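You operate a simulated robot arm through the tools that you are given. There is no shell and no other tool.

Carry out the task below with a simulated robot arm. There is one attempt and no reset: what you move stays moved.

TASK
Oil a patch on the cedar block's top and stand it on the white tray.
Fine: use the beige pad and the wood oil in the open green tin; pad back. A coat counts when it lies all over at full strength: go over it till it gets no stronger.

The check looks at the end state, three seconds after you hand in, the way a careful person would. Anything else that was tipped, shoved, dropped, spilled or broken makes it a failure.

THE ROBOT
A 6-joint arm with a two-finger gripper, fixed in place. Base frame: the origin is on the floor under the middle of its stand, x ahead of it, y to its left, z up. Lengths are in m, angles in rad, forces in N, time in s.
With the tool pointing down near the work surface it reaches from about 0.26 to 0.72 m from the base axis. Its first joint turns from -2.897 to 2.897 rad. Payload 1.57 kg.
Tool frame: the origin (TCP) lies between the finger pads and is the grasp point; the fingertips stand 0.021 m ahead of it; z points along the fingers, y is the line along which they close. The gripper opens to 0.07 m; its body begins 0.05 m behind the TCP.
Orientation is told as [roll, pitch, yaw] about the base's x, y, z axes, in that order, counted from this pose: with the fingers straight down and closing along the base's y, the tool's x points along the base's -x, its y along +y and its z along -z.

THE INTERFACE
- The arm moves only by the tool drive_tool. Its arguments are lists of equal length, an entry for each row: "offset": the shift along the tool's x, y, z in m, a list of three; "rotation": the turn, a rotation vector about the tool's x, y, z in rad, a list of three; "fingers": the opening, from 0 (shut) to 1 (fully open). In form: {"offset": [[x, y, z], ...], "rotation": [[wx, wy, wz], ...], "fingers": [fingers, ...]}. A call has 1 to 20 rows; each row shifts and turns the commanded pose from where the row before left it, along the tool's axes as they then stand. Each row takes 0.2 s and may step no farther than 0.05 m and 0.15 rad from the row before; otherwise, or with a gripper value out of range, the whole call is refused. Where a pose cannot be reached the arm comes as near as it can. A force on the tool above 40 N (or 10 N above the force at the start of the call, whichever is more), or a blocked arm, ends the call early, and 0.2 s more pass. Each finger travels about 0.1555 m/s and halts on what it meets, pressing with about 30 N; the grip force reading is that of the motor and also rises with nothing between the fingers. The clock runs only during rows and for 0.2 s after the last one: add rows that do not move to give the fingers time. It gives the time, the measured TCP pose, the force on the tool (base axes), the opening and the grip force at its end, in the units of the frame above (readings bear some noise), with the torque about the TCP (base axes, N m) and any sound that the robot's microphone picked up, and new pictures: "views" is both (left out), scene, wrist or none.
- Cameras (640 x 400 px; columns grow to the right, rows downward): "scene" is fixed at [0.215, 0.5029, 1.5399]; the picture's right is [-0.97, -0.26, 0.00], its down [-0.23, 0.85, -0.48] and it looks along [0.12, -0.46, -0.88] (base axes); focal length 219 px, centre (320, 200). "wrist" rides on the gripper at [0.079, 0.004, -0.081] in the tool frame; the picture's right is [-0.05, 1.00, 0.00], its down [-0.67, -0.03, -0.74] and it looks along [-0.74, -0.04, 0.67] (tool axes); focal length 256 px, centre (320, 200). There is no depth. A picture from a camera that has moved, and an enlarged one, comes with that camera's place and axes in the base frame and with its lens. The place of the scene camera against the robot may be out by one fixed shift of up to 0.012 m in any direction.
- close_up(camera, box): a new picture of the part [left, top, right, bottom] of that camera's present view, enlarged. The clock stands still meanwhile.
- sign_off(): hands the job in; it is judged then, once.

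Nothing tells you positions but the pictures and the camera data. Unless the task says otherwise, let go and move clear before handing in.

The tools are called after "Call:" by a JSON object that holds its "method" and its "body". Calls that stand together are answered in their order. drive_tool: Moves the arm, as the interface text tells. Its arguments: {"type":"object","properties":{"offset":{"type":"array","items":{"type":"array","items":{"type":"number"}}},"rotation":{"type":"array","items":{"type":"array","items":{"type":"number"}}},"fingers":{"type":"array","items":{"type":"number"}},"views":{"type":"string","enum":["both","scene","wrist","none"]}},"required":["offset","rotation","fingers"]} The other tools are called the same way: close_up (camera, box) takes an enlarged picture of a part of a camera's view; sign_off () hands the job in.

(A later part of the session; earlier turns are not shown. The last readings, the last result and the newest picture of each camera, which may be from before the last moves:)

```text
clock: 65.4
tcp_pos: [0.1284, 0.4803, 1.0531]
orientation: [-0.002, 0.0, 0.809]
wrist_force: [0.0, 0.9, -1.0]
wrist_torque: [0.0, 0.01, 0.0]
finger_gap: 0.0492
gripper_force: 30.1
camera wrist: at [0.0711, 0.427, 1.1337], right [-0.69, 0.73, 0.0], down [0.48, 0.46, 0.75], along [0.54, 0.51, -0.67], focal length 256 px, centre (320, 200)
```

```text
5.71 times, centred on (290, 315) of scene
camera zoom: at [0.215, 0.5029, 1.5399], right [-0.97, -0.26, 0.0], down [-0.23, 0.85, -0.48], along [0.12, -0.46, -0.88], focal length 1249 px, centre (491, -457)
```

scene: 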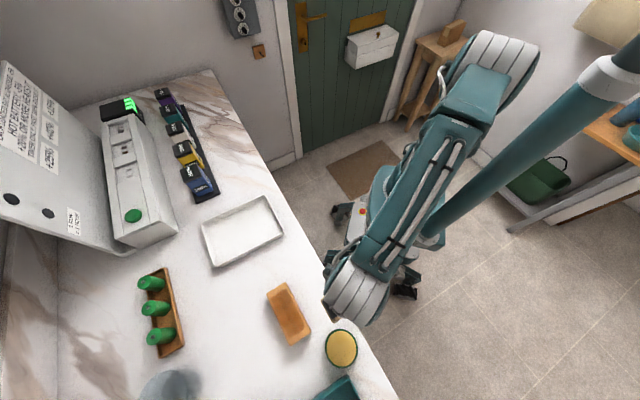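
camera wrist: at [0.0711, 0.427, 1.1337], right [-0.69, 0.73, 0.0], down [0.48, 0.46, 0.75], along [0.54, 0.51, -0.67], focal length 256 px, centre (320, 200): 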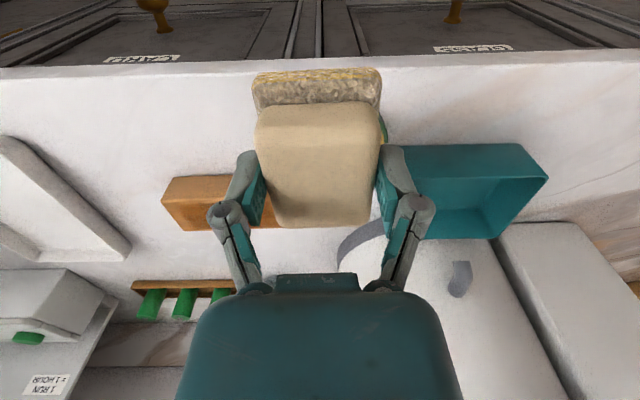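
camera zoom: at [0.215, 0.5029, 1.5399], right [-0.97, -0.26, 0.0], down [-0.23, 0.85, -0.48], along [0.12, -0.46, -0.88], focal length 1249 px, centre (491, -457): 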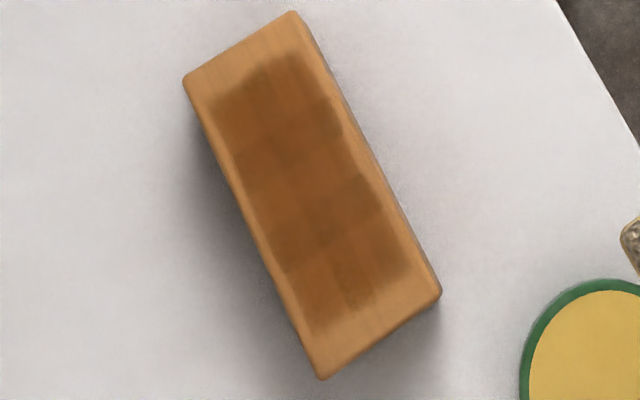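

I can now see cell-to-cell differences, so the coat isn't saturated. I'll recharge more often and make slow, firm passes.

Call:
{"method": "drive_tool", "body": {"offset": [[-0.0305, 0.0117, 0], [-0.0304, 0.0116, 0], [0, 0, 0.03], [0, 0, 0.03], [0, 0, 0.0075], [0, 0, 0.0025], [0, 0, 0]], "rotation": [[0, 0, 0], [0, 0, 0], [0, 0, 0], [0, 0, 0], [0, 0, 0], [0, 0, 0], [0, 0, 0]], "fingers": [0.4, 0.4, 0.4, 0.4, 0.4, 0.4, 0.4], "views": "wrist"}}

Call:
{"method": "drive_tool", "body": {"offset": [[0, 0, 0.0015], [0, 0, 0], [0, 0, 0]], "rotation": [[0, 0, 0], [0, 0, 0], [0, 0, 0]], "fingers": [0.4, 0.4, 0.4], "views": "none"}}

```text
clock: 67.0
tcp_pos: [0.1547, 0.5394, 0.9833]
orientation: [-0.001, 0.0, 0.809]
wrist_force: [0.2, 0.4, -0.9]
wrist_torque: [0.02, -0.02, -0.02]
finger_gap: 0.0491
gripper_force: 29.7
camera wrist: at [0.0972, 0.4863, 1.0643], right [-0.69, 0.73, 0.0], down [0.48, 0.46, 0.75], along [0.54, 0.51, -0.67], focal length 256 px, centre (320, 200)
```

wrist: 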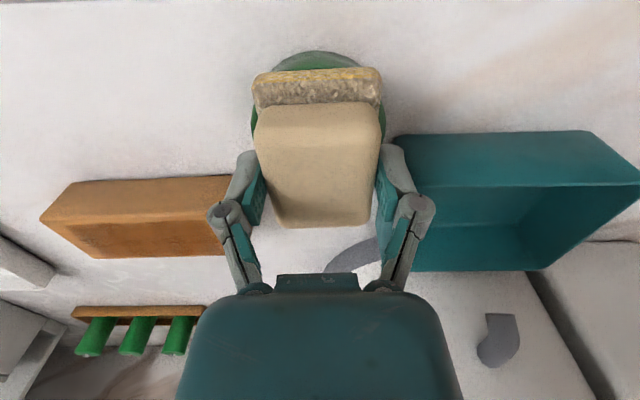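

```text
clock: 67.8
tcp_pos: [0.1544, 0.5401, 0.9827]
orientation: [-0.001, 0.0, 0.809]
wrist_force: [-0.4, 0.8, -0.8]
wrist_torque: [0.01, -0.01, 0.01]
finger_gap: 0.0491
gripper_force: 29.7
```

Call:
{"method": "drive_tool", "body": {"offset": [[0, 0, 0.0012], [0, 0, 0]], "rotation": [[0, 0, 0], [0, 0, 0]], "fingers": [0.4, 0.4], "views": "none"}}

Call:
{"method": "drive_tool", "body": {"offset": [[0, 0, 0.001], [0, 0, 0]], "rotation": [[0, 0, 0], [0, 0, 0]], "fingers": [0.4, 0.4], "views": "none"}}

```text
clock: 68.4
tcp_pos: [0.1544, 0.5388, 0.983]
orientation: [0.0, -0.002, 0.808]
wrist_force: [1.0, -0.6, -0.5]
wrist_torque: [-0.01, 0.04, 0.02]
finger_gap: 0.0491
gripper_force: 29.9
```

```text
clock: 69.0
tcp_pos: [0.1536, 0.5404, 0.98]
orientation: [-0.002, 0.002, 0.81]
wrist_force: [-0.4, -0.7, -1.6]
wrist_torque: [-0.02, -0.02, 0.0]
finger_gap: 0.0491
gripper_force: 30.2
```

Call:
{"method": "drive_tool", "body": {"offset": [[0, 0, 0.001], [0, 0, 0]], "rotation": [[0, 0, 0], [0, 0, 0]], "fingers": [0.4, 0.4], "views": "none"}}

Call:
{"method": "drive_tool", "body": {"offset": [[0, 0, 0.001], [0, 0, 0]], "rotation": [[0, 0, 0], [0, 0, 0]], "fingers": [0.4, 0.4], "views": "none"}}

```text
clock: 69.6
tcp_pos: [0.1533, 0.5388, 0.98]
orientation: [-0.002, -0.002, 0.81]
wrist_force: [1.4, -1.5, 4.0]
wrist_torque: [-0.07, -0.07, 0.0]
finger_gap: 0.0492
gripper_force: 29.5
```

```text
clock: 70.2
tcp_pos: [0.1528, 0.5405, 0.98]
orientation: [0.0, -0.003, 0.809]
wrist_force: [-1.6, -5.7, 18.5]
wrist_torque: [-0.19, 0.02, -0.02]
finger_gap: 0.0491
gripper_force: 30.0
```

Call:
{"method": "drive_tool", "body": {"offset": [[0, 0, -0.003], [0, 0, -0.015], [0, 0, -0.02], [-0.0238, -0.0284, 0], [-0.0237, -0.0284, 0], [-0.0237, -0.0285, 0], [0, 0, 0.01], [0, 0, 0.008], [0, 0, 0]], "rotation": [[0, 0, 0], [0, 0, 0], [0, 0, 0], [0, 0, 0], [0, 0, 0], [0, 0, 0], [0, 0, 0], [0, 0, 0], [0, 0, 0]], "fingers": [0.4, 0.4, 0.4, 0.4, 0.4, 0.4, 0.4, 0.4, 0.4], "views": "wrist"}}

Call:
{"method": "drive_tool", "body": {"offset": [[0, 0, 0.0012], [0, 0, 0]], "rotation": [[0, 0, 0], [0, 0, 0]], "fingers": [0.4, 0.4], "views": "none"}}

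Call:
{"method": "drive_tool", "body": {"offset": [[0, 0, 0.0012], [0, 0, 0]], "rotation": [[0, 0, 0], [0, 0, 0]], "fingers": [0.4, 0.4], "views": "none"}}

```text
clock: 72.2
tcp_pos: [0.2656, 0.5347, 0.9993]
orientation: [-0.001, -0.001, 0.81]
wrist_force: [0.6, -0.6, 2.3]
wrist_torque: [0.03, 0.0, 0.03]
finger_gap: 0.0494
gripper_force: 30.0
camera wrist: at [0.2082, 0.4804, 1.0797], right [-0.69, 0.73, 0.0], down [0.48, 0.46, 0.75], along [0.54, 0.51, -0.67], focal length 256 px, centre (320, 200)
```

wrist: 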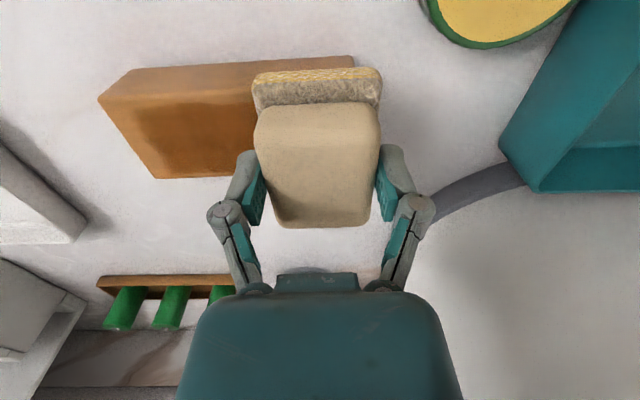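

```text
clock: 72.8
tcp_pos: [0.2652, 0.5339, 0.9988]
orientation: [0.0, -0.003, 0.81]
wrist_force: [2.2, 5.1, 14.5]
wrist_torque: [0.04, 0.0, 0.01]
finger_gap: 0.0491
gripper_force: 30.4
```

```text
clock: 73.4
tcp_pos: [0.2642, 0.5324, 0.999]
orientation: [0.0, -0.006, 0.809]
wrist_force: [5.3, 7.8, 26.4]
wrist_torque: [0.14, -0.12, 0.05]
finger_gap: 0.0493
gripper_force: 30.0
```

Call:
{"method": "drive_tool", "body": {"offset": [[0, 0, -0.0011], [0, -0.0065, 0], [0, -0.0065, 0], [0, -0.0065, 0], [0, -0.0065, 0], [0, -0.0065, 0], [0, -0.0065, 0], [0, -0.0065, 0], [0, -0.0065, 0], [0, -0.0065, 0], [0, -0.0065, 0], [0, -0.0065, 0], [0, -0.0065, 0], [0, -0.0065, 0], [0, 0, 0]], "rotation": [[0, 0, 0], [0, 0, 0], [0, 0, 0], [0, 0, 0], [0, 0, 0], [0, 0, 0], [0, 0, 0], [0, 0, 0], [0, 0, 0], [0, 0, 0], [0, 0, 0], [0, 0, 0], [0, 0, 0], [0, 0, 0], [0, 0, 0]], "fingers": [0.4, 0.4, 0.4, 0.4, 0.4, 0.4, 0.4, 0.4, 0.4, 0.4, 0.4, 0.4, 0.4, 0.4, 0.4], "views": "wrist"}}

Call:
{"method": "close_up", "body": {"camera": "wrist", "box": [240, 20, 560, 200]}}

Call:
{"method": "close_up", "body": {"camera": "scene", "box": [260, 278, 320, 350]}}

```text
clock: 76.6
tcp_pos: [0.3269, 0.4742, 0.9967]
orientation: [-0.002, -0.002, 0.81]
wrist_force: [-7.0, 3.9, 17.8]
wrist_torque: [0.17, 0.18, 0.05]
finger_gap: 0.0494
gripper_force: 29.6
camera wrist: at [0.2694, 0.4202, 1.078], right [-0.69, 0.73, 0.0], down [0.48, 0.46, 0.75], along [0.54, 0.51, -0.67], focal length 256 px, centre (320, 200)
```

wrist: 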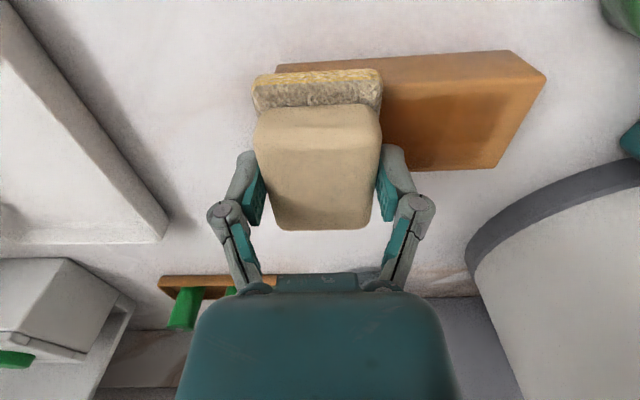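

```text
2.00 times, centred on (400, 110) of wrist
camera zoom: at [0.2694, 0.4202, 1.078], right [-0.69, 0.73, 0.0], down [0.48, 0.46, 0.75], along [0.54, 0.51, -0.67], focal length 512 px, centre (160, 380)
```

zoom: 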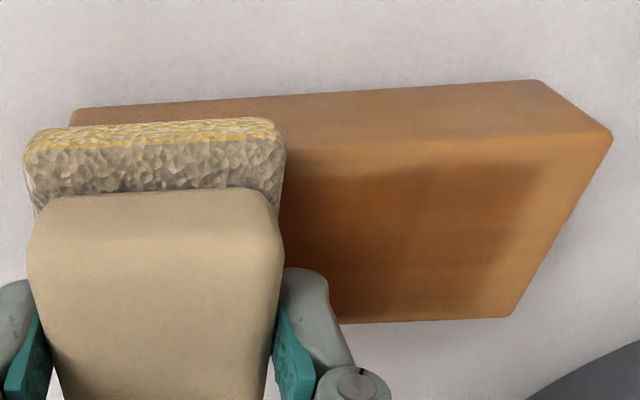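

```text
5.56 times, centred on (290, 314) of scene
camera zoom: at [0.215, 0.5029, 1.5399], right [-0.97, -0.26, 0.0], down [-0.23, 0.85, -0.48], along [0.12, -0.46, -0.88], focal length 1214 px, centre (487, -433)
```

zoom: 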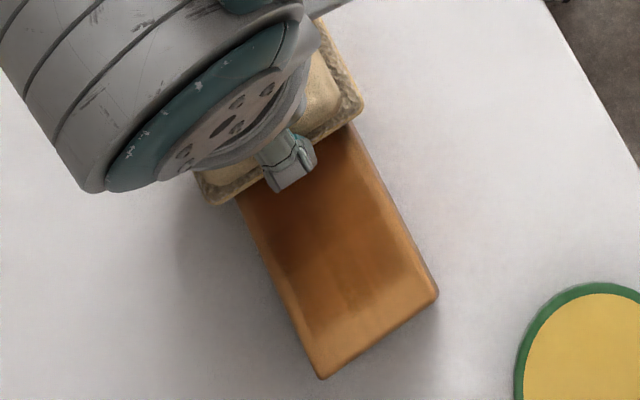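

Call:
{"method": "drive_tool", "body": {"offset": [[0, 0.0065, 0], [0, 0.0065, 0], [0, 0.0065, 0], [0, 0.0065, 0], [0, 0.0065, 0], [0, 0.0065, 0], [0, 0.0065, 0], [0, 0.0065, 0], [0, 0.0065, 0], [0, 0.0065, 0], [0, 0.0065, 0], [0, 0.0065, 0], [0, 0.0065, 0], [0, 0, 0]], "rotation": [[0, 0, 0], [0, 0, 0], [0, 0, 0], [0, 0, 0], [0, 0, 0], [0, 0, 0], [0, 0, 0], [0, 0, 0], [0, 0, 0], [0, 0, 0], [0, 0, 0], [0, 0, 0], [0, 0, 0], [0, 0, 0]], "fingers": [0.4, 0.4, 0.4, 0.4, 0.4, 0.4, 0.4, 0.4, 0.4, 0.4, 0.4, 0.4, 0.4, 0.4], "views": "wrist"}}

Call:
{"method": "close_up", "body": {"camera": "wrist", "box": [80, 20, 400, 200]}}

```text
clock: 79.6
tcp_pos: [0.2642, 0.5327, 0.9973]
orientation: [-0.002, 0.0, 0.811]
wrist_force: [-0.2, -0.1, -0.6]
wrist_torque: [-0.01, 0.01, -0.02]
finger_gap: 0.049
gripper_force: 29.8
camera wrist: at [0.2072, 0.4789, 1.0783], right [-0.69, 0.73, 0.0], down [0.48, 0.46, 0.75], along [0.54, 0.51, -0.67], focal length 256 px, centre (320, 200)
```

wrist: 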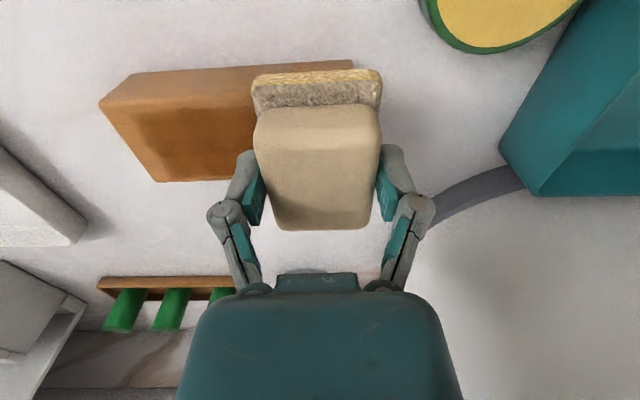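

```text
2.00 times, centred on (240, 110) of wrist
camera zoom: at [0.2072, 0.4789, 1.0783], right [-0.69, 0.73, 0.0], down [0.48, 0.46, 0.75], along [0.54, 0.51, -0.67], focal length 512 px, centre (480, 380)
```

zoom: 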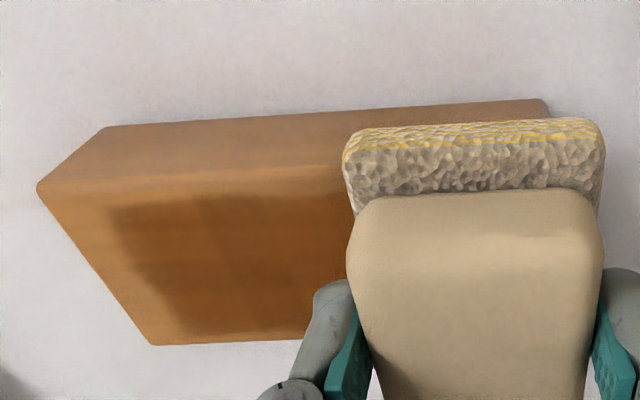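

Contact was lost at the tin end because the pad has slid up slightly in the grip. I'll re-establish about 12 N and sweep in shorter, force-checked strokes.

Call:
{"method": "drive_tool", "body": {"offset": [[0, 0, 0.0012], [0, 0, 0]], "rotation": [[0, 0, 0], [0, 0, 0]], "fingers": [0.4, 0.4], "views": "none"}}

Call:
{"method": "drive_tool", "body": {"offset": [[0, 0, 0.0008], [0, 0, 0]], "rotation": [[0, 0, 0], [0, 0, 0]], "fingers": [0.4, 0.4], "views": "none"}}

```text
clock: 80.2
tcp_pos: [0.2647, 0.5344, 0.998]
orientation: [-0.002, 0.001, 0.81]
wrist_force: [-1.1, -1.1, 2.4]
wrist_torque: [-0.11, 0.04, 0.0]
finger_gap: 0.0494
gripper_force: 29.6
```

```text
clock: 80.8
tcp_pos: [0.2644, 0.5328, 0.9974]
orientation: [0.001, -0.003, 0.81]
wrist_force: [2.1, -0.2, 12.0]
wrist_torque: [-0.15, -0.01, 0.02]
finger_gap: 0.0492
gripper_force: 29.7
```

Call:
{"method": "drive_tool", "body": {"offset": [[0, -0.006, 0], [0, -0.006, 0], [0, -0.006, 0], [0, -0.006, 0], [0, -0.006, 0], [0, -0.006, 0], [0, -0.006, 0]], "rotation": [[0, 0, 0], [0, 0, 0], [0, 0, 0], [0, 0, 0], [0, 0, 0], [0, 0, 0], [0, 0, 0]], "fingers": [0.4, 0.4, 0.4, 0.4, 0.4, 0.4, 0.4], "views": "none"}}

Call:
{"method": "drive_tool", "body": {"offset": [[0, -0.006, 0], [0, -0.006, 0], [0, -0.006, 0], [0, -0.006, 0], [0, -0.006, 0], [0, -0.006, 0], [0, -0.006, 0]], "rotation": [[0, 0, 0], [0, 0, 0], [0, 0, 0], [0, 0, 0], [0, 0, 0], [0, 0, 0], [0, 0, 0]], "fingers": [0.4, 0.4, 0.4, 0.4, 0.4, 0.4, 0.4], "views": "none"}}

Call:
{"method": "drive_tool", "body": {"offset": [[0, 0.006, 0], [0, 0.006, 0], [0, 0.006, 0], [0, 0.006, 0], [0, 0.006, 0], [0, 0.006, 0], [0, 0.006, 0]], "rotation": [[0, 0, 0], [0, 0, 0], [0, 0, 0], [0, 0, 0], [0, 0, 0], [0, 0, 0], [0, 0, 0]], "fingers": [0.4, 0.4, 0.4, 0.4, 0.4, 0.4, 0.4], "views": "none"}}

```text
clock: 82.4
tcp_pos: [0.2944, 0.5047, 0.9962]
orientation: [-0.001, -0.002, 0.809]
wrist_force: [-10.0, 10.5, 29.3]
wrist_torque: [0.29, 0.31, -0.02]
finger_gap: 0.0494
gripper_force: 29.9
```

```text
clock: 84.0
tcp_pos: [0.3258, 0.4745, 0.9958]
orientation: [-0.002, 0.003, 0.807]
wrist_force: [-0.8, 0.3, 3.2]
wrist_torque: [0.12, -0.07, 0.03]
finger_gap: 0.0492
gripper_force: 29.7
```

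```text
clock: 85.6
tcp_pos: [0.295, 0.505, 0.9948]
orientation: [-0.002, -0.002, 0.811]
wrist_force: [0.0, -2.1, 3.8]
wrist_torque: [-0.05, -0.08, -0.02]
finger_gap: 0.0489
gripper_force: 29.8
```

Call:
{"method": "drive_tool", "body": {"offset": [[0, 0.006, 0.0006], [0, 0.006, 0], [0, 0.006, 0], [0, 0.006, 0], [0, 0.006, 0], [0, 0.006, 0], [0, 0.006, 0]], "rotation": [[0, 0, 0], [0, 0, 0], [0, 0, 0], [0, 0, 0], [0, 0, 0], [0, 0, 0], [0, 0, 0]], "fingers": [0.4, 0.4, 0.4, 0.4, 0.4, 0.4, 0.4], "views": "none"}}

Call:
{"method": "drive_tool", "body": {"offset": [[0, 0, -0.005], [0, 0, -0.02], [0.03, 0, -0.02], [0.04, 0.02, 0], [0.035, 0.03, 0], [0, 0.03, 0], [0, 0, 0]], "rotation": [[0, 0, 0], [0, 0, 0], [0, 0, 0], [0, 0, 0], [0, 0, 0], [0, 0, 0], [0, 0, 0]], "fingers": [0.4, 0.4, 0.4, 0.4, 0.4, 0.4, 0.4], "views": "both"}}

Call:
{"method": "close_up", "body": {"camera": "scene", "box": [265, 280, 315, 350]}}

```text
clock: 87.2
tcp_pos: [0.2639, 0.535, 0.9959]
orientation: [-0.001, 0.0, 0.81]
wrist_force: [-0.6, -0.2, -0.3]
wrist_torque: [-0.03, -0.01, 0.01]
finger_gap: 0.0487
gripper_force: 29.4
```

```text
clock: 88.8
tcp_pos: [0.1318, 0.5131, 1.0408]
orientation: [-0.004, -0.001, 0.809]
wrist_force: [0.5, 0.4, 0.0]
wrist_torque: [0.01, 0.0, -0.03]
finger_gap: 0.049
gripper_force: 29.5
camera wrist: at [0.0755, 0.4586, 1.1213], right [-0.69, 0.73, 0.0], down [0.48, 0.46, 0.75], along [0.54, 0.51, -0.67], focal length 256 px, centre (320, 200)
```

scene: 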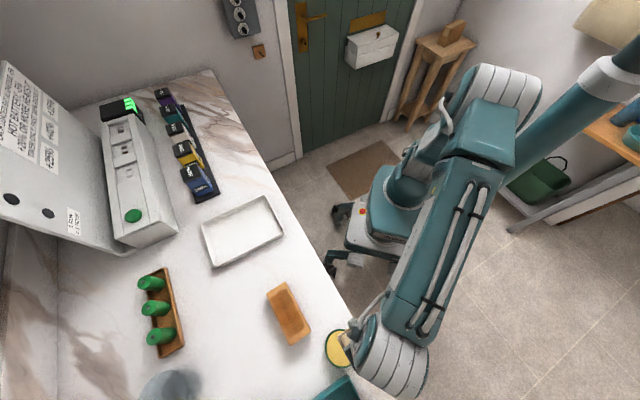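
wrist: 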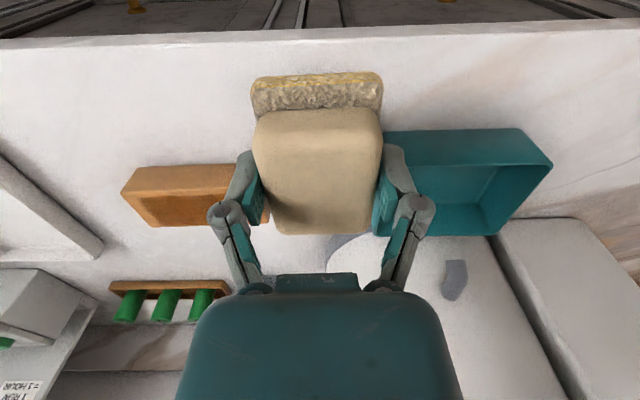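

```text
5.71 times, centred on (290, 315) of scene
camera zoom: at [0.215, 0.5029, 1.5399], right [-0.97, -0.26, 0.0], down [-0.23, 0.85, -0.48], along [0.12, -0.46, -0.88], focal length 1249 px, centre (491, -457)
```

zoom: 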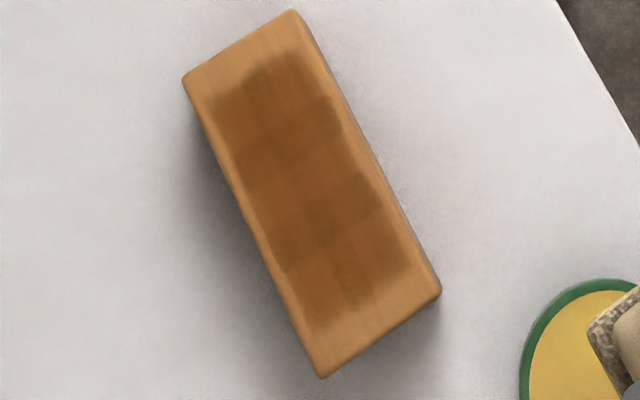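

Call:
{"method": "close_up", "body": {"camera": "scene", "box": [265, 280, 300, 308]}}

Call:
{"method": "close_up", "body": {"camera": "scene", "box": [275, 300, 310, 328]}}

Call:
{"method": "close_up", "body": {"camera": "scene", "box": [280, 320, 315, 348]}}

```text
14.29 times, centred on (282, 294) of scene
camera zoom: at [0.215, 0.5029, 1.5399], right [-0.97, -0.26, 0.0], down [-0.23, 0.85, -0.48], along [0.12, -0.46, -0.88], focal length 3122 px, centre (856, -1143)
```

zoom: 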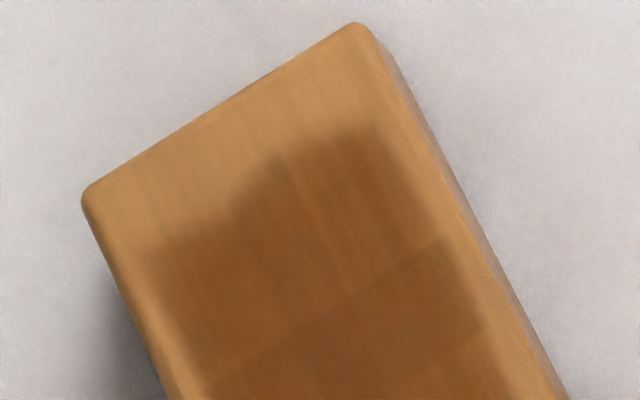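

```text
14.29 times, centred on (292, 314) of scene
camera zoom: at [0.215, 0.5029, 1.5399], right [-0.97, -0.26, 0.0], down [-0.23, 0.85, -0.48], along [0.12, -0.46, -0.88], focal length 3122 px, centre (713, -1429)
```

zoom: 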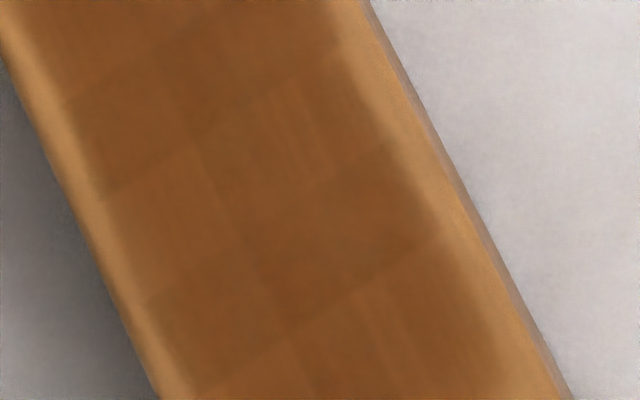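

```text
14.29 times, centred on (298, 334) of scene
camera zoom: at [0.215, 0.5029, 1.5399], right [-0.97, -0.26, 0.0], down [-0.23, 0.85, -0.48], along [0.12, -0.46, -0.88], focal length 3122 px, centre (641, -1714)
```

zoom: 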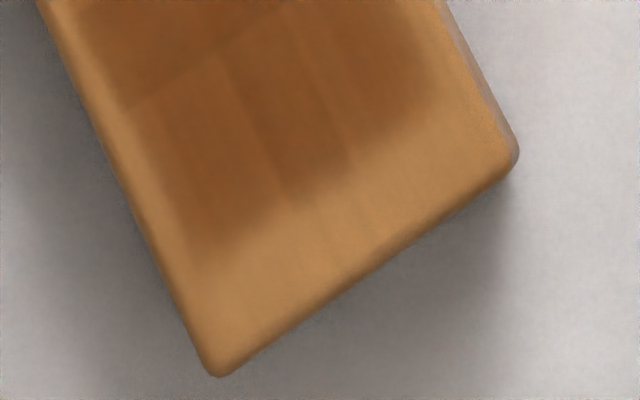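

At high zoom the coat is a set of overlapping tiles with slightly different tones. I'll recharge, make more passes at moderate force, and compare this same view afterwards to see whether it still gets stronger.

Call:
{"method": "drive_tool", "body": {"offset": [[-0.0346, 0.003, 0], [0, 0, 0.03], [0, 0, 0.025], [0, 0, 0.004], [0, 0, 0]], "rotation": [[0, 0, 0], [0, 0, 0], [0, 0, 0], [0, 0, 0], [0, 0, 0]], "fingers": [0.4, 0.4, 0.4, 0.4, 0.4], "views": "wrist"}}

Call:
{"method": "close_up", "body": {"camera": "wrist", "box": [220, 25, 420, 245]}}

Call:
{"method": "drive_tool", "body": {"offset": [[0, 0, 0.0015], [0, 0, 0]], "rotation": [[0, 0, 0], [0, 0, 0]], "fingers": [0.4, 0.4], "views": "none"}}

```text
clock: 90.0
tcp_pos: [0.1546, 0.5377, 0.9807]
orientation: [0.001, 0.0, 0.81]
wrist_force: [-0.9, 0.0, -0.2]
wrist_torque: [0.0, 0.0, -0.01]
finger_gap: 0.0492
gripper_force: 29.7
camera wrist: at [0.0981, 0.4845, 1.061], right [-0.69, 0.73, 0.0], down [0.48, 0.46, 0.75], along [0.54, 0.51, -0.67], focal length 256 px, centre (320, 200)
```

wrist: 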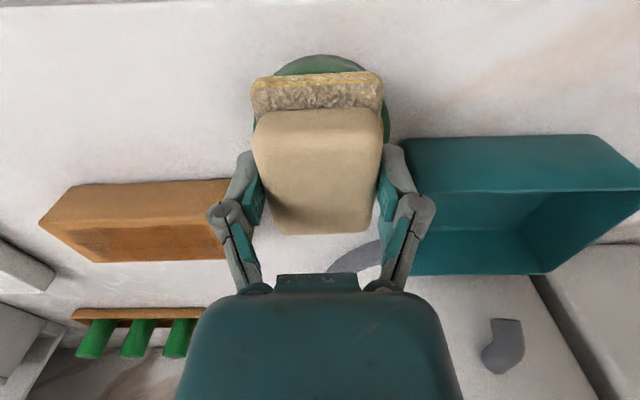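

```text
1.82 times, centred on (320, 135) of wrist
camera zoom: at [0.0981, 0.4845, 1.061], right [-0.69, 0.73, 0.0], down [0.48, 0.46, 0.75], along [0.54, 0.51, -0.67], focal length 465 px, centre (320, 318)
```

zoom: 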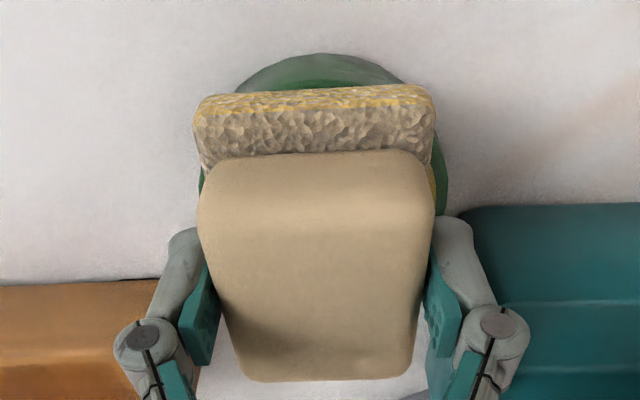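

```text
clock: 90.6
tcp_pos: [0.1553, 0.5383, 0.9777]
orientation: [-0.003, 0.0, 0.808]
wrist_force: [-0.8, -0.5, -0.8]
wrist_torque: [-0.01, 0.0, 0.01]
finger_gap: 0.0491
gripper_force: 30.1
```

Call:
{"method": "drive_tool", "body": {"offset": [[0, 0, 0.001], [0, 0, 0]], "rotation": [[0, 0, 0], [0, 0, 0]], "fingers": [0.4, 0.4], "views": "none"}}

Call:
{"method": "drive_tool", "body": {"offset": [[0, 0, 0.001], [0, 0, 0]], "rotation": [[0, 0, 0], [0, 0, 0]], "fingers": [0.4, 0.4], "views": "none"}}

```text
clock: 91.2
tcp_pos: [0.1566, 0.5372, 0.978]
orientation: [-0.001, 0.002, 0.809]
wrist_force: [0.6, 0.4, -0.2]
wrist_torque: [-0.05, -0.01, 0.01]
finger_gap: 0.0492
gripper_force: 30.1
```

```text
clock: 91.8
tcp_pos: [0.1558, 0.5381, 0.9765]
orientation: [-0.001, 0.001, 0.81]
wrist_force: [0.1, 0.2, -0.8]
wrist_torque: [-0.04, 0.01, 0.0]
finger_gap: 0.049
gripper_force: 29.9
```

Call:
{"method": "drive_tool", "body": {"offset": [[0, 0, 0.001], [0, 0, 0]], "rotation": [[0, 0, 0], [0, 0, 0]], "fingers": [0.4, 0.4], "views": "none"}}

Call:
{"method": "drive_tool", "body": {"offset": [[0, 0, 0.001], [0, 0, 0]], "rotation": [[0, 0, 0], [0, 0, 0]], "fingers": [0.4, 0.4], "views": "wrist"}}

Call:
{"method": "close_up", "body": {"camera": "wrist", "box": [220, 25, 420, 245]}}

```text
clock: 92.4
tcp_pos: [0.1562, 0.5389, 0.9764]
orientation: [0.0, -0.002, 0.81]
wrist_force: [-3.0, 1.2, 6.5]
wrist_torque: [0.05, 0.08, 0.01]
finger_gap: 0.0493
gripper_force: 30.3
```

```text
clock: 93.0
tcp_pos: [0.1569, 0.5379, 0.9763]
orientation: [0.001, -0.003, 0.811]
wrist_force: [-4.3, -0.9, 17.6]
wrist_torque: [0.06, 0.16, 0.02]
finger_gap: 0.0492
gripper_force: 29.9
camera wrist: at [0.0989, 0.4845, 1.0564], right [-0.69, 0.73, 0.0], down [0.48, 0.46, 0.75], along [0.54, 0.51, -0.66], focal length 256 px, centre (320, 200)
```

wrist: 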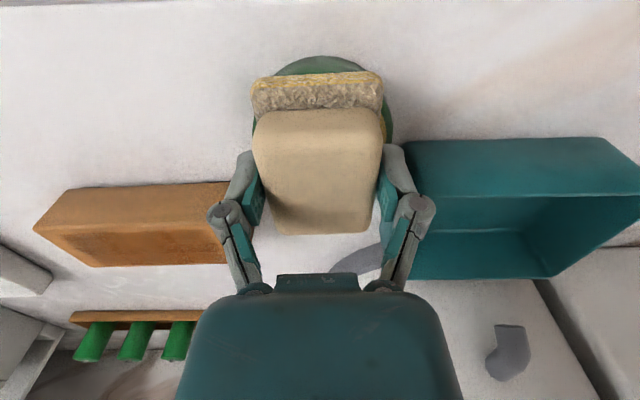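

```text
1.82 times, centred on (320, 135) of wrist
camera zoom: at [0.0989, 0.4845, 1.0564], right [-0.69, 0.73, 0.0], down [0.48, 0.46, 0.75], along [0.54, 0.51, -0.66], focal length 465 px, centre (320, 318)
```

zoom: 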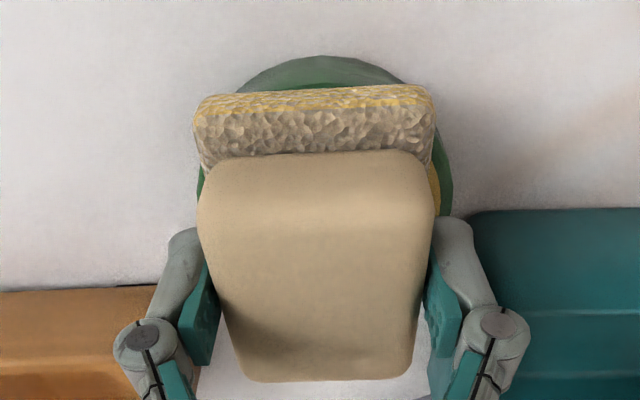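

Call:
{"method": "drive_tool", "body": {"offset": [[0, 0, -0.003], [0, 0, -0.017], [0, 0, -0.02], [-0.0235, -0.0275, 0], [-0.0235, -0.0275, 0], [-0.0235, -0.0275, 0], [0, 0, 0.01], [0, 0, 0.011], [0, 0, 0]], "rotation": [[0, 0, 0], [0, 0, 0], [0, 0, 0], [0, 0, 0], [0, 0, 0], [0, 0, 0], [0, 0, 0], [0, 0, 0], [0, 0, 0]], "fingers": [0.4, 0.4, 0.4, 0.4, 0.4, 0.4, 0.4, 0.4, 0.4], "views": "both"}}

Call:
{"method": "close_up", "body": {"camera": "scene", "box": [300, 310, 380, 400]}}

Call:
{"method": "close_up", "body": {"camera": "wrist", "box": [220, 25, 420, 245]}}

```text
clock: 95.0
tcp_pos: [0.2653, 0.5343, 0.9958]
orientation: [-0.001, -0.002, 0.809]
wrist_force: [0.2, 1.8, 4.6]
wrist_torque: [-0.1, 0.02, -0.01]
finger_gap: 0.0491
gripper_force: 30.0
camera wrist: at [0.2084, 0.4796, 1.0756], right [-0.69, 0.73, 0.0], down [0.48, 0.46, 0.75], along [0.54, 0.51, -0.67], focal length 256 px, centre (320, 200)
```

scene: 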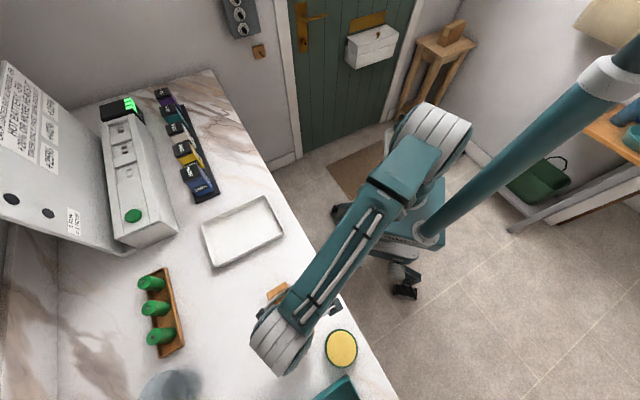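
wrist: 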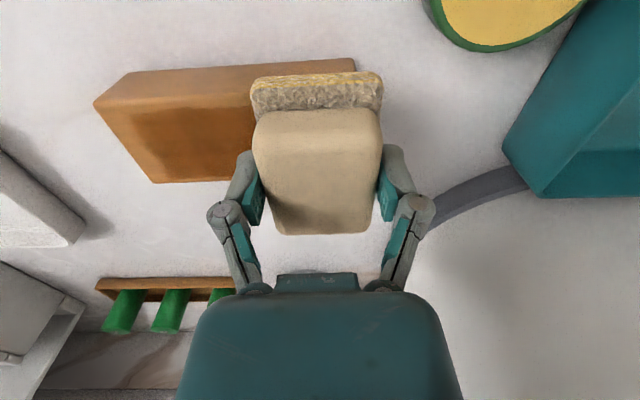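

```text
4.44 times, centred on (340, 355) of scene
camera zoom: at [0.215, 0.5029, 1.5399], right [-0.97, -0.26, 0.0], down [-0.23, 0.85, -0.48], along [0.12, -0.46, -0.88], focal length 971 px, centre (231, -489)
```

zoom: 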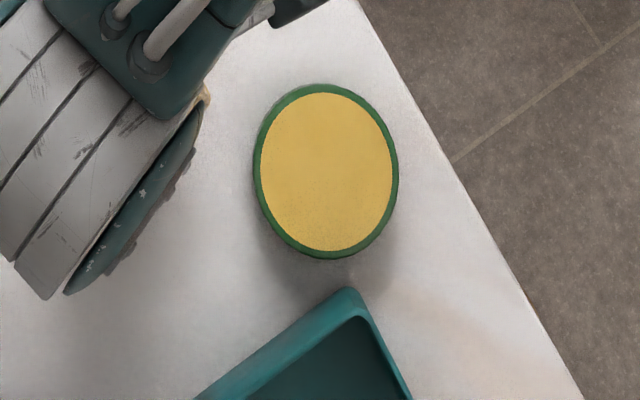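

```text
1.82 times, centred on (320, 135) of wrist
camera zoom: at [0.2084, 0.4796, 1.0756], right [-0.69, 0.73, 0.0], down [0.48, 0.46, 0.75], along [0.54, 0.51, -0.67], focal length 465 px, centre (320, 318)
```

zoom: 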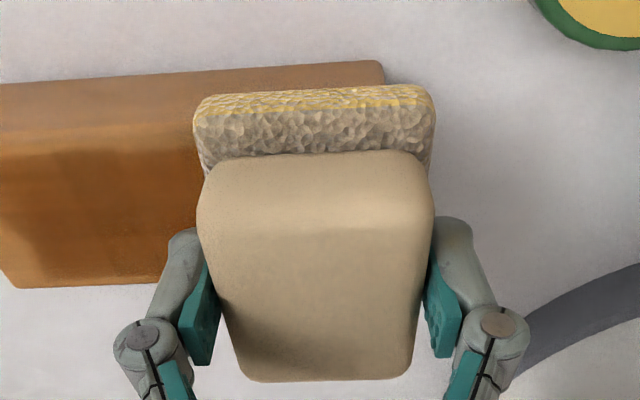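

The tin hasn't moved and contact is 4.6 N. I'll add a touch of pressure and sweep, checking force at mid-stroke.

Call:
{"method": "drive_tool", "body": {"offset": [[0, 0, 0.0006], [0, -0.006, 0], [0, -0.006, 0], [0, -0.006, 0], [0, -0.006, 0], [0, -0.006, 0], [0, -0.006, 0], [0, -0.006, 0]], "rotation": [[0, 0, 0], [0, 0, 0], [0, 0, 0], [0, 0, 0], [0, 0, 0], [0, 0, 0], [0, 0, 0], [0, 0, 0]], "fingers": [0.4, 0.4, 0.4, 0.4, 0.4, 0.4, 0.4, 0.4], "views": "none"}}

Call:
{"method": "drive_tool", "body": {"offset": [[0, -0.006, 0], [0, -0.006, 0], [0, -0.006, 0], [0, -0.006, 0], [0, -0.006, 0], [0, -0.006, 0], [0, -0.006, 0]], "rotation": [[0, 0, 0], [0, 0, 0], [0, 0, 0], [0, 0, 0], [0, 0, 0], [0, 0, 0], [0, 0, 0]], "fingers": [0.4, 0.4, 0.4, 0.4, 0.4, 0.4, 0.4], "views": "none"}}

Call:
{"method": "drive_tool", "body": {"offset": [[0, 0.006, 0], [0, 0.006, 0], [0, 0.006, 0], [0, 0.006, 0], [0, 0.006, 0], [0, 0.006, 0], [0, 0.006, 0]], "rotation": [[0, 0, 0], [0, 0, 0], [0, 0, 0], [0, 0, 0], [0, 0, 0], [0, 0, 0], [0, 0, 0]], "fingers": [0.4, 0.4, 0.4, 0.4, 0.4, 0.4, 0.4], "views": "none"}}

```text
clock: 96.8
tcp_pos: [0.2949, 0.5033, 0.9956]
orientation: [0.0, -0.002, 0.811]
wrist_force: [-7.0, 7.5, 19.6]
wrist_torque: [0.18, 0.2, -0.01]
finger_gap: 0.0495
gripper_force: 29.5
```

```text
clock: 98.4
tcp_pos: [0.3259, 0.4749, 0.9949]
orientation: [-0.001, -0.004, 0.811]
wrist_force: [-9.6, 8.8, 27.4]
wrist_torque: [0.27, 0.31, -0.04]
finger_gap: 0.0492
gripper_force: 29.9
```

```text
clock: 100.0
tcp_pos: [0.2973, 0.5058, 0.9937]
orientation: [-0.001, 0.0, 0.81]
wrist_force: [5.6, -6.5, 16.3]
wrist_torque: [-0.23, -0.25, 0.0]
finger_gap: 0.0493
gripper_force: 29.8
```

Call:
{"method": "drive_tool", "body": {"offset": [[0, 0.006, 0], [0, 0.006, 0], [0, 0.006, 0], [0, 0.006, 0], [0, 0.006, 0], [0, 0.006, 0], [0, 0.006, 0]], "rotation": [[0, 0, 0], [0, 0, 0], [0, 0, 0], [0, 0, 0], [0, 0, 0], [0, 0, 0], [0, 0, 0]], "fingers": [0.4, 0.4, 0.4, 0.4, 0.4, 0.4, 0.4], "views": "none"}}

Call:
{"method": "drive_tool", "body": {"offset": [[0, -0.006, 0.0002], [0, -0.006, 0], [0, -0.006, 0], [0, -0.006, 0], [0, -0.006, 0], [0, -0.006, 0], [0, -0.006, 0]], "rotation": [[0, 0, 0], [0, 0, 0], [0, 0, 0], [0, 0, 0], [0, 0, 0], [0, 0, 0], [0, 0, 0]], "fingers": [0.4, 0.4, 0.4, 0.4, 0.4, 0.4, 0.4], "views": "none"}}

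Call:
{"method": "drive_tool", "body": {"offset": [[0, -0.006, 0], [0, -0.006, 0], [0, -0.006, 0], [0, -0.006, 0], [0, -0.006, 0], [0, -0.006, 0], [0, -0.006, 0]], "rotation": [[0, 0, 0], [0, 0, 0], [0, 0, 0], [0, 0, 0], [0, 0, 0], [0, 0, 0], [0, 0, 0]], "fingers": [0.4, 0.4, 0.4, 0.4, 0.4, 0.4, 0.4], "views": "none"}}

```text
clock: 101.6
tcp_pos: [0.2674, 0.5322, 0.9942]
orientation: [0.0, -0.004, 0.808]
wrist_force: [9.5, -4.7, 22.6]
wrist_torque: [-0.29, -0.3, 0.01]
finger_gap: 0.0493
gripper_force: 29.7
```

```text
clock: 103.2
tcp_pos: [0.2942, 0.5036, 0.9942]
orientation: [-0.001, -0.002, 0.809]
wrist_force: [-5.2, 4.4, 12.8]
wrist_torque: [0.12, 0.23, -0.01]
finger_gap: 0.049
gripper_force: 30.1
```

```text
clock: 104.8
tcp_pos: [0.3264, 0.4741, 0.9955]
orientation: [-0.002, 0.0, 0.809]
wrist_force: [-4.1, 3.0, 7.8]
wrist_torque: [0.08, 0.11, 0.0]
finger_gap: 0.049
gripper_force: 29.3
```

Call:
{"method": "drive_tool", "body": {"offset": [[0, 0, -0.005], [0, 0, -0.02], [0, 0, -0.021], [0.0212, 0.0336, 0], [0.0212, 0.0336, 0], [0.0212, 0.0336, 0], [0.0212, 0.0336, 0], [0.0212, 0.0336, 0], [0, 0, 0]], "rotation": [[0, 0, 0], [0, 0, 0], [0, 0, 0], [0, 0, 0], [0, 0, 0], [0, 0, 0], [0, 0, 0], [0, 0, 0], [0, 0, 0]], "fingers": [0.4, 0.4, 0.4, 0.4, 0.4, 0.4, 0.4, 0.4, 0.4], "views": "wrist"}}

Call:
{"method": "close_up", "body": {"camera": "scene", "box": [265, 280, 300, 308]}}

Call:
{"method": "close_up", "body": {"camera": "scene", "box": [275, 300, 310, 328]}}

Call:
{"method": "close_up", "body": {"camera": "scene", "box": [280, 320, 315, 348]}}

```text
clock: 106.8
tcp_pos: [0.1297, 0.5166, 1.0383]
orientation: [-0.002, -0.001, 0.81]
wrist_force: [-0.1, 0.4, -0.7]
wrist_torque: [-0.01, -0.01, 0.0]
finger_gap: 0.0491
gripper_force: 29.6
camera wrist: at [0.0735, 0.4623, 1.1185], right [-0.69, 0.73, 0.0], down [0.48, 0.46, 0.75], along [0.54, 0.51, -0.67], focal length 256 px, centre (320, 200)
```

wrist: 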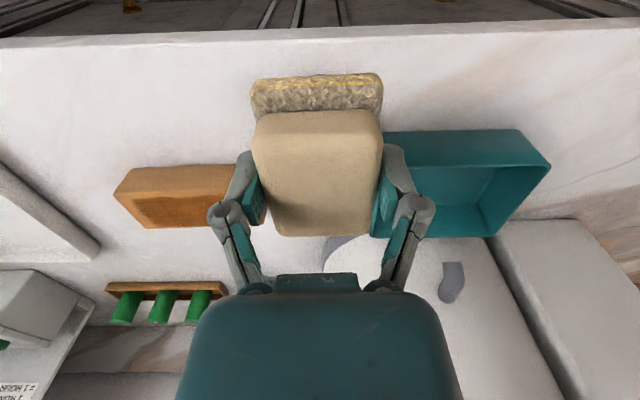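

```text
14.29 times, centred on (282, 294) of scene
camera zoom: at [0.215, 0.5029, 1.5399], right [-0.97, -0.26, 0.0], down [-0.23, 0.85, -0.48], along [0.12, -0.46, -0.88], focal length 3122 px, centre (856, -1143)
```

zoom: 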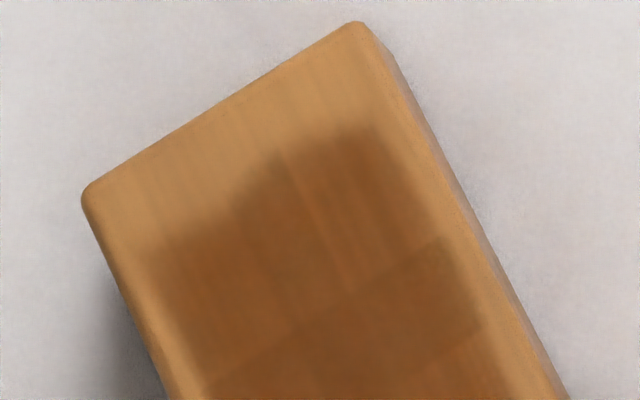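

```text
14.29 times, centred on (292, 314) of scene
camera zoom: at [0.215, 0.5029, 1.5399], right [-0.97, -0.26, 0.0], down [-0.23, 0.85, -0.48], along [0.12, -0.46, -0.88], focal length 3122 px, centre (713, -1429)
```

zoom: 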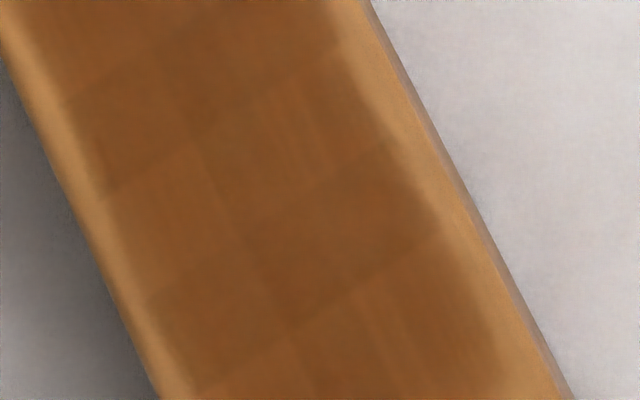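

```text
14.29 times, centred on (298, 334) of scene
camera zoom: at [0.215, 0.5029, 1.5399], right [-0.97, -0.26, 0.0], down [-0.23, 0.85, -0.48], along [0.12, -0.46, -0.88], focal length 3122 px, centre (641, -1714)
```

zoom: 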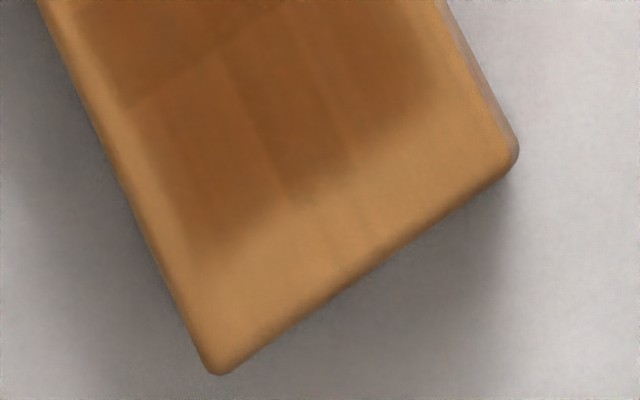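

The patch is unchanged after fresh oil and several more full passes, so the coat is saturated. Now I'll return the pad to its original spot, approaching above it first.

Call:
{"method": "drive_tool", "body": {"offset": [[0, 0, 0], [-0.00894, -0.03529, 0], [-0.00894, -0.03529, 0], [-0.00894, -0.03529, 0], [-0.00894, -0.03529, 0], [-0.00894, -0.03529, 0], [-0.00894, -0.03529, 0], [-0.00894, -0.03529, 0], [0, 0, 0.03], [0, 0, 0.02], [0, 0, 0]], "rotation": [[0, 0, 0.025], [0, 0, 0], [0, 0, 0], [0, 0, 0], [0, 0, 0], [0, 0, 0], [0, 0, 0], [0, 0, 0], [0, 0, 0], [0, 0, 0], [0, 0, 0]], "fingers": [0.4, 0.4, 0.4, 0.4, 0.4, 0.4, 0.4, 0.4, 0.4, 0.4, 0.4], "views": "both"}}

Call:
{"method": "close_up", "body": {"camera": "wrist", "box": [220, 50, 430, 250]}}

Call:
{"method": "close_up", "body": {"camera": "scene", "box": [230, 220, 330, 290]}}

```text
clock: 109.2
tcp_pos: [0.3497, 0.3815, 0.9898]
orientation: [-0.001, -0.001, 0.786]
wrist_force: [-0.1, 0.3, -0.2]
wrist_torque: [0.0, 0.02, -0.02]
finger_gap: 0.049
gripper_force: 30.4
camera wrist: at [0.2914, 0.3294, 1.0707], right [-0.67, 0.74, 0.0], down [0.5, 0.45, 0.75], along [0.56, 0.5, -0.67], focal length 256 px, centre (320, 200)
```

scene: 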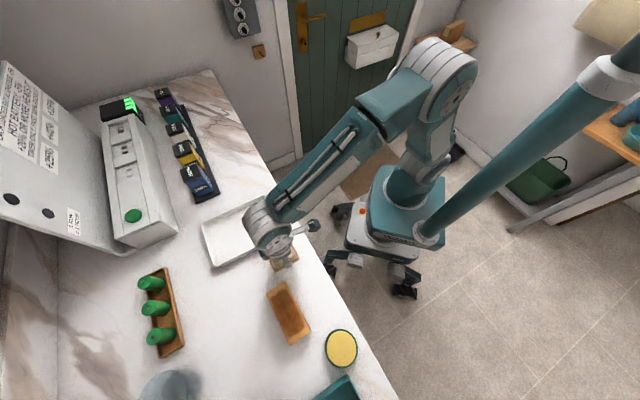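
wrist: 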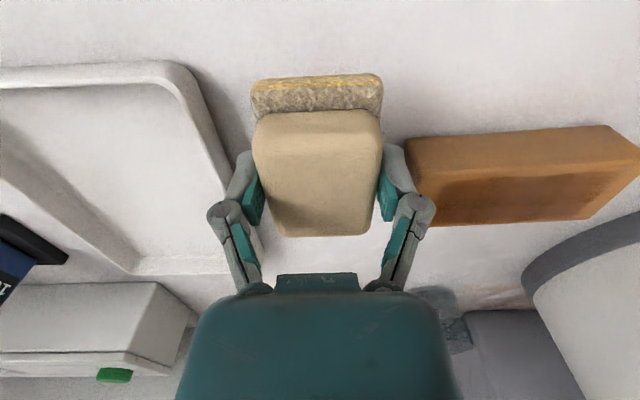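

```text
2.00 times, centred on (325, 150) of wrist
camera zoom: at [0.2914, 0.3294, 1.0707], right [-0.67, 0.74, 0.0], down [0.5, 0.45, 0.75], along [0.56, 0.5, -0.67], focal length 512 px, centre (310, 300)
```

zoom: 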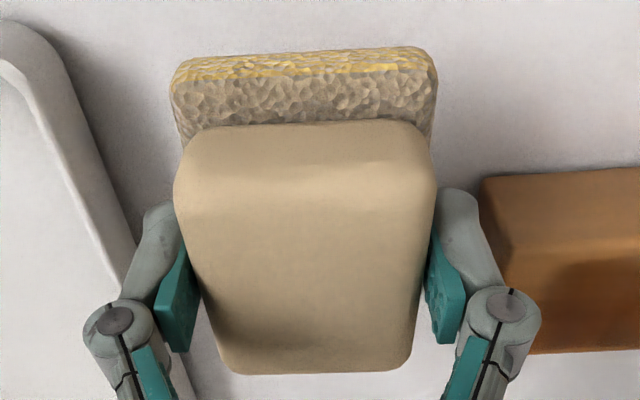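

```text
5.71 times, centred on (280, 255) of scene
camera zoom: at [0.215, 0.5029, 1.5399], right [-0.97, -0.26, 0.0], down [-0.23, 0.85, -0.48], along [0.12, -0.46, -0.88], focal length 1249 px, centre (549, -114)
```

zoom: 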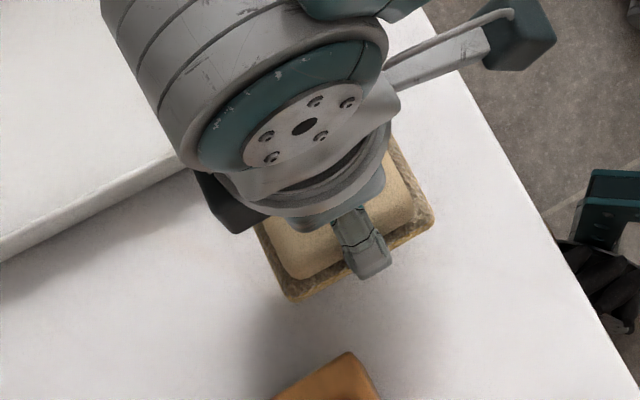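

Call:
{"method": "drive_tool", "body": {"offset": [[-0.0025, 0.004, 0], [0, 0, 0.015], [0, 0, 0.013], [0, 0, 0]], "rotation": [[0, 0, 0], [0, 0, 0], [0, 0, 0], [0, 0, 0]], "fingers": [0.4, 0.4, 0.4, 0.4], "views": "wrist"}}

Call:
{"method": "close_up", "body": {"camera": "wrist", "box": [220, 50, 430, 250]}}

```text
clock: 110.2
tcp_pos: [0.3489, 0.3856, 0.9624]
orientation: [-0.002, 0.0, 0.787]
wrist_force: [0.8, -0.8, -0.8]
wrist_torque: [0.02, 0.01, 0.0]
finger_gap: 0.0492
gripper_force: 30.1
camera wrist: at [0.2911, 0.3334, 1.0421], right [-0.67, 0.74, 0.0], down [0.5, 0.45, 0.75], along [0.56, 0.5, -0.67], focal length 256 px, centre (320, 200)
```

wrist: 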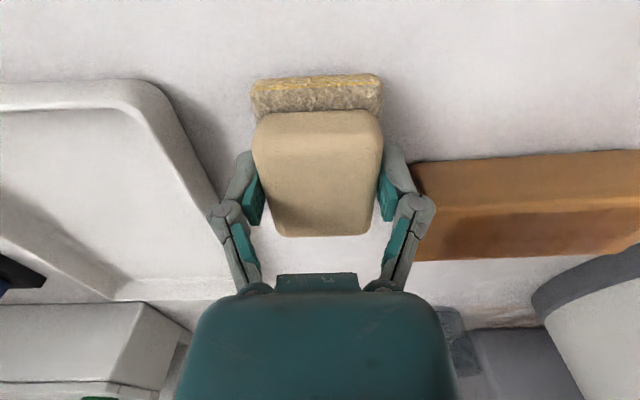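

```text
2.00 times, centred on (325, 150) of wrist
camera zoom: at [0.2911, 0.3334, 1.0421], right [-0.67, 0.74, 0.0], down [0.5, 0.45, 0.75], along [0.56, 0.5, -0.67], focal length 512 px, centre (310, 300)
```

zoom: 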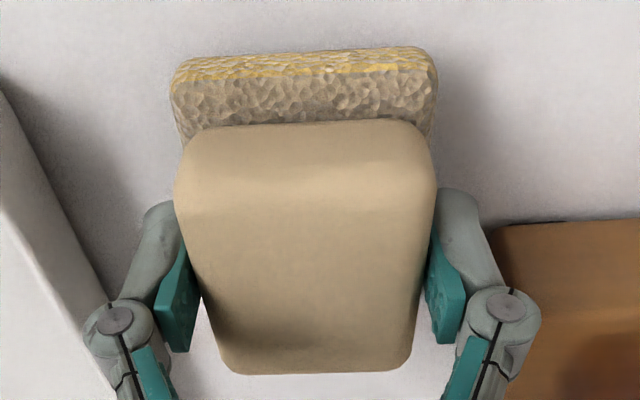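

Call:
{"method": "drive_tool", "body": {"offset": [[0, 0, 0.003], [0, 0, 0.002], [0, 0, 0]], "rotation": [[0, 0, 0], [0, 0, 0], [0, 0, 0]], "fingers": [0.4, 0.4, 0.4], "views": "none"}}

Call:
{"method": "drive_tool", "body": {"offset": [[0, 0, 0.001], [0, 0, 0]], "rotation": [[0, 0, 0], [0, 0, 0]], "fingers": [0.4, 0.4], "views": "none"}}

Call:
{"method": "drive_tool", "body": {"offset": [[0, 0, 0.001], [0, 0, 0]], "rotation": [[0, 0, 0], [0, 0, 0]], "fingers": [0.4, 0.4], "views": "none"}}

```text
clock: 111.0
tcp_pos: [0.3485, 0.3872, 0.9563]
orientation: [-0.002, 0.0, 0.787]
wrist_force: [0.3, 1.0, -0.1]
wrist_torque: [-0.01, 0.01, 0.01]
finger_gap: 0.049
gripper_force: 29.9
```

```text
clock: 111.6
tcp_pos: [0.3499, 0.3872, 0.9555]
orientation: [-0.001, 0.0, 0.786]
wrist_force: [-0.3, 0.4, -1.3]
wrist_torque: [0.01, 0.0, 0.02]
finger_gap: 0.0492
gripper_force: 29.8
```

```text
clock: 112.2
tcp_pos: [0.3481, 0.389, 0.9544]
orientation: [-0.001, 0.0, 0.786]
wrist_force: [-0.5, 0.3, -0.7]
wrist_torque: [0.01, -0.03, 0.01]
finger_gap: 0.049
gripper_force: 29.8
```

Call:
{"method": "drive_tool", "body": {"offset": [[0, 0, 0.001], [0, 0, 0]], "rotation": [[0, 0, 0], [0, 0, 0]], "fingers": [0.4, 0.4], "views": "none"}}

Call:
{"method": "drive_tool", "body": {"offset": [[0, 0, 0.001], [0, 0, 0]], "rotation": [[0, 0, 0], [0, 0, 0]], "fingers": [0.4, 0.4], "views": "none"}}

```text
clock: 112.8
tcp_pos: [0.35, 0.3879, 0.9532]
orientation: [-0.001, -0.001, 0.785]
wrist_force: [0.8, 0.8, -1.3]
wrist_torque: [0.02, 0.0, 0.02]
finger_gap: 0.0493
gripper_force: 30.5
```

```text
clock: 113.4
tcp_pos: [0.3484, 0.3871, 0.9536]
orientation: [-0.001, -0.003, 0.785]
wrist_force: [0.0, -2.9, 5.2]
wrist_torque: [-0.1, -0.02, -0.01]
finger_gap: 0.0491
gripper_force: 29.9
```

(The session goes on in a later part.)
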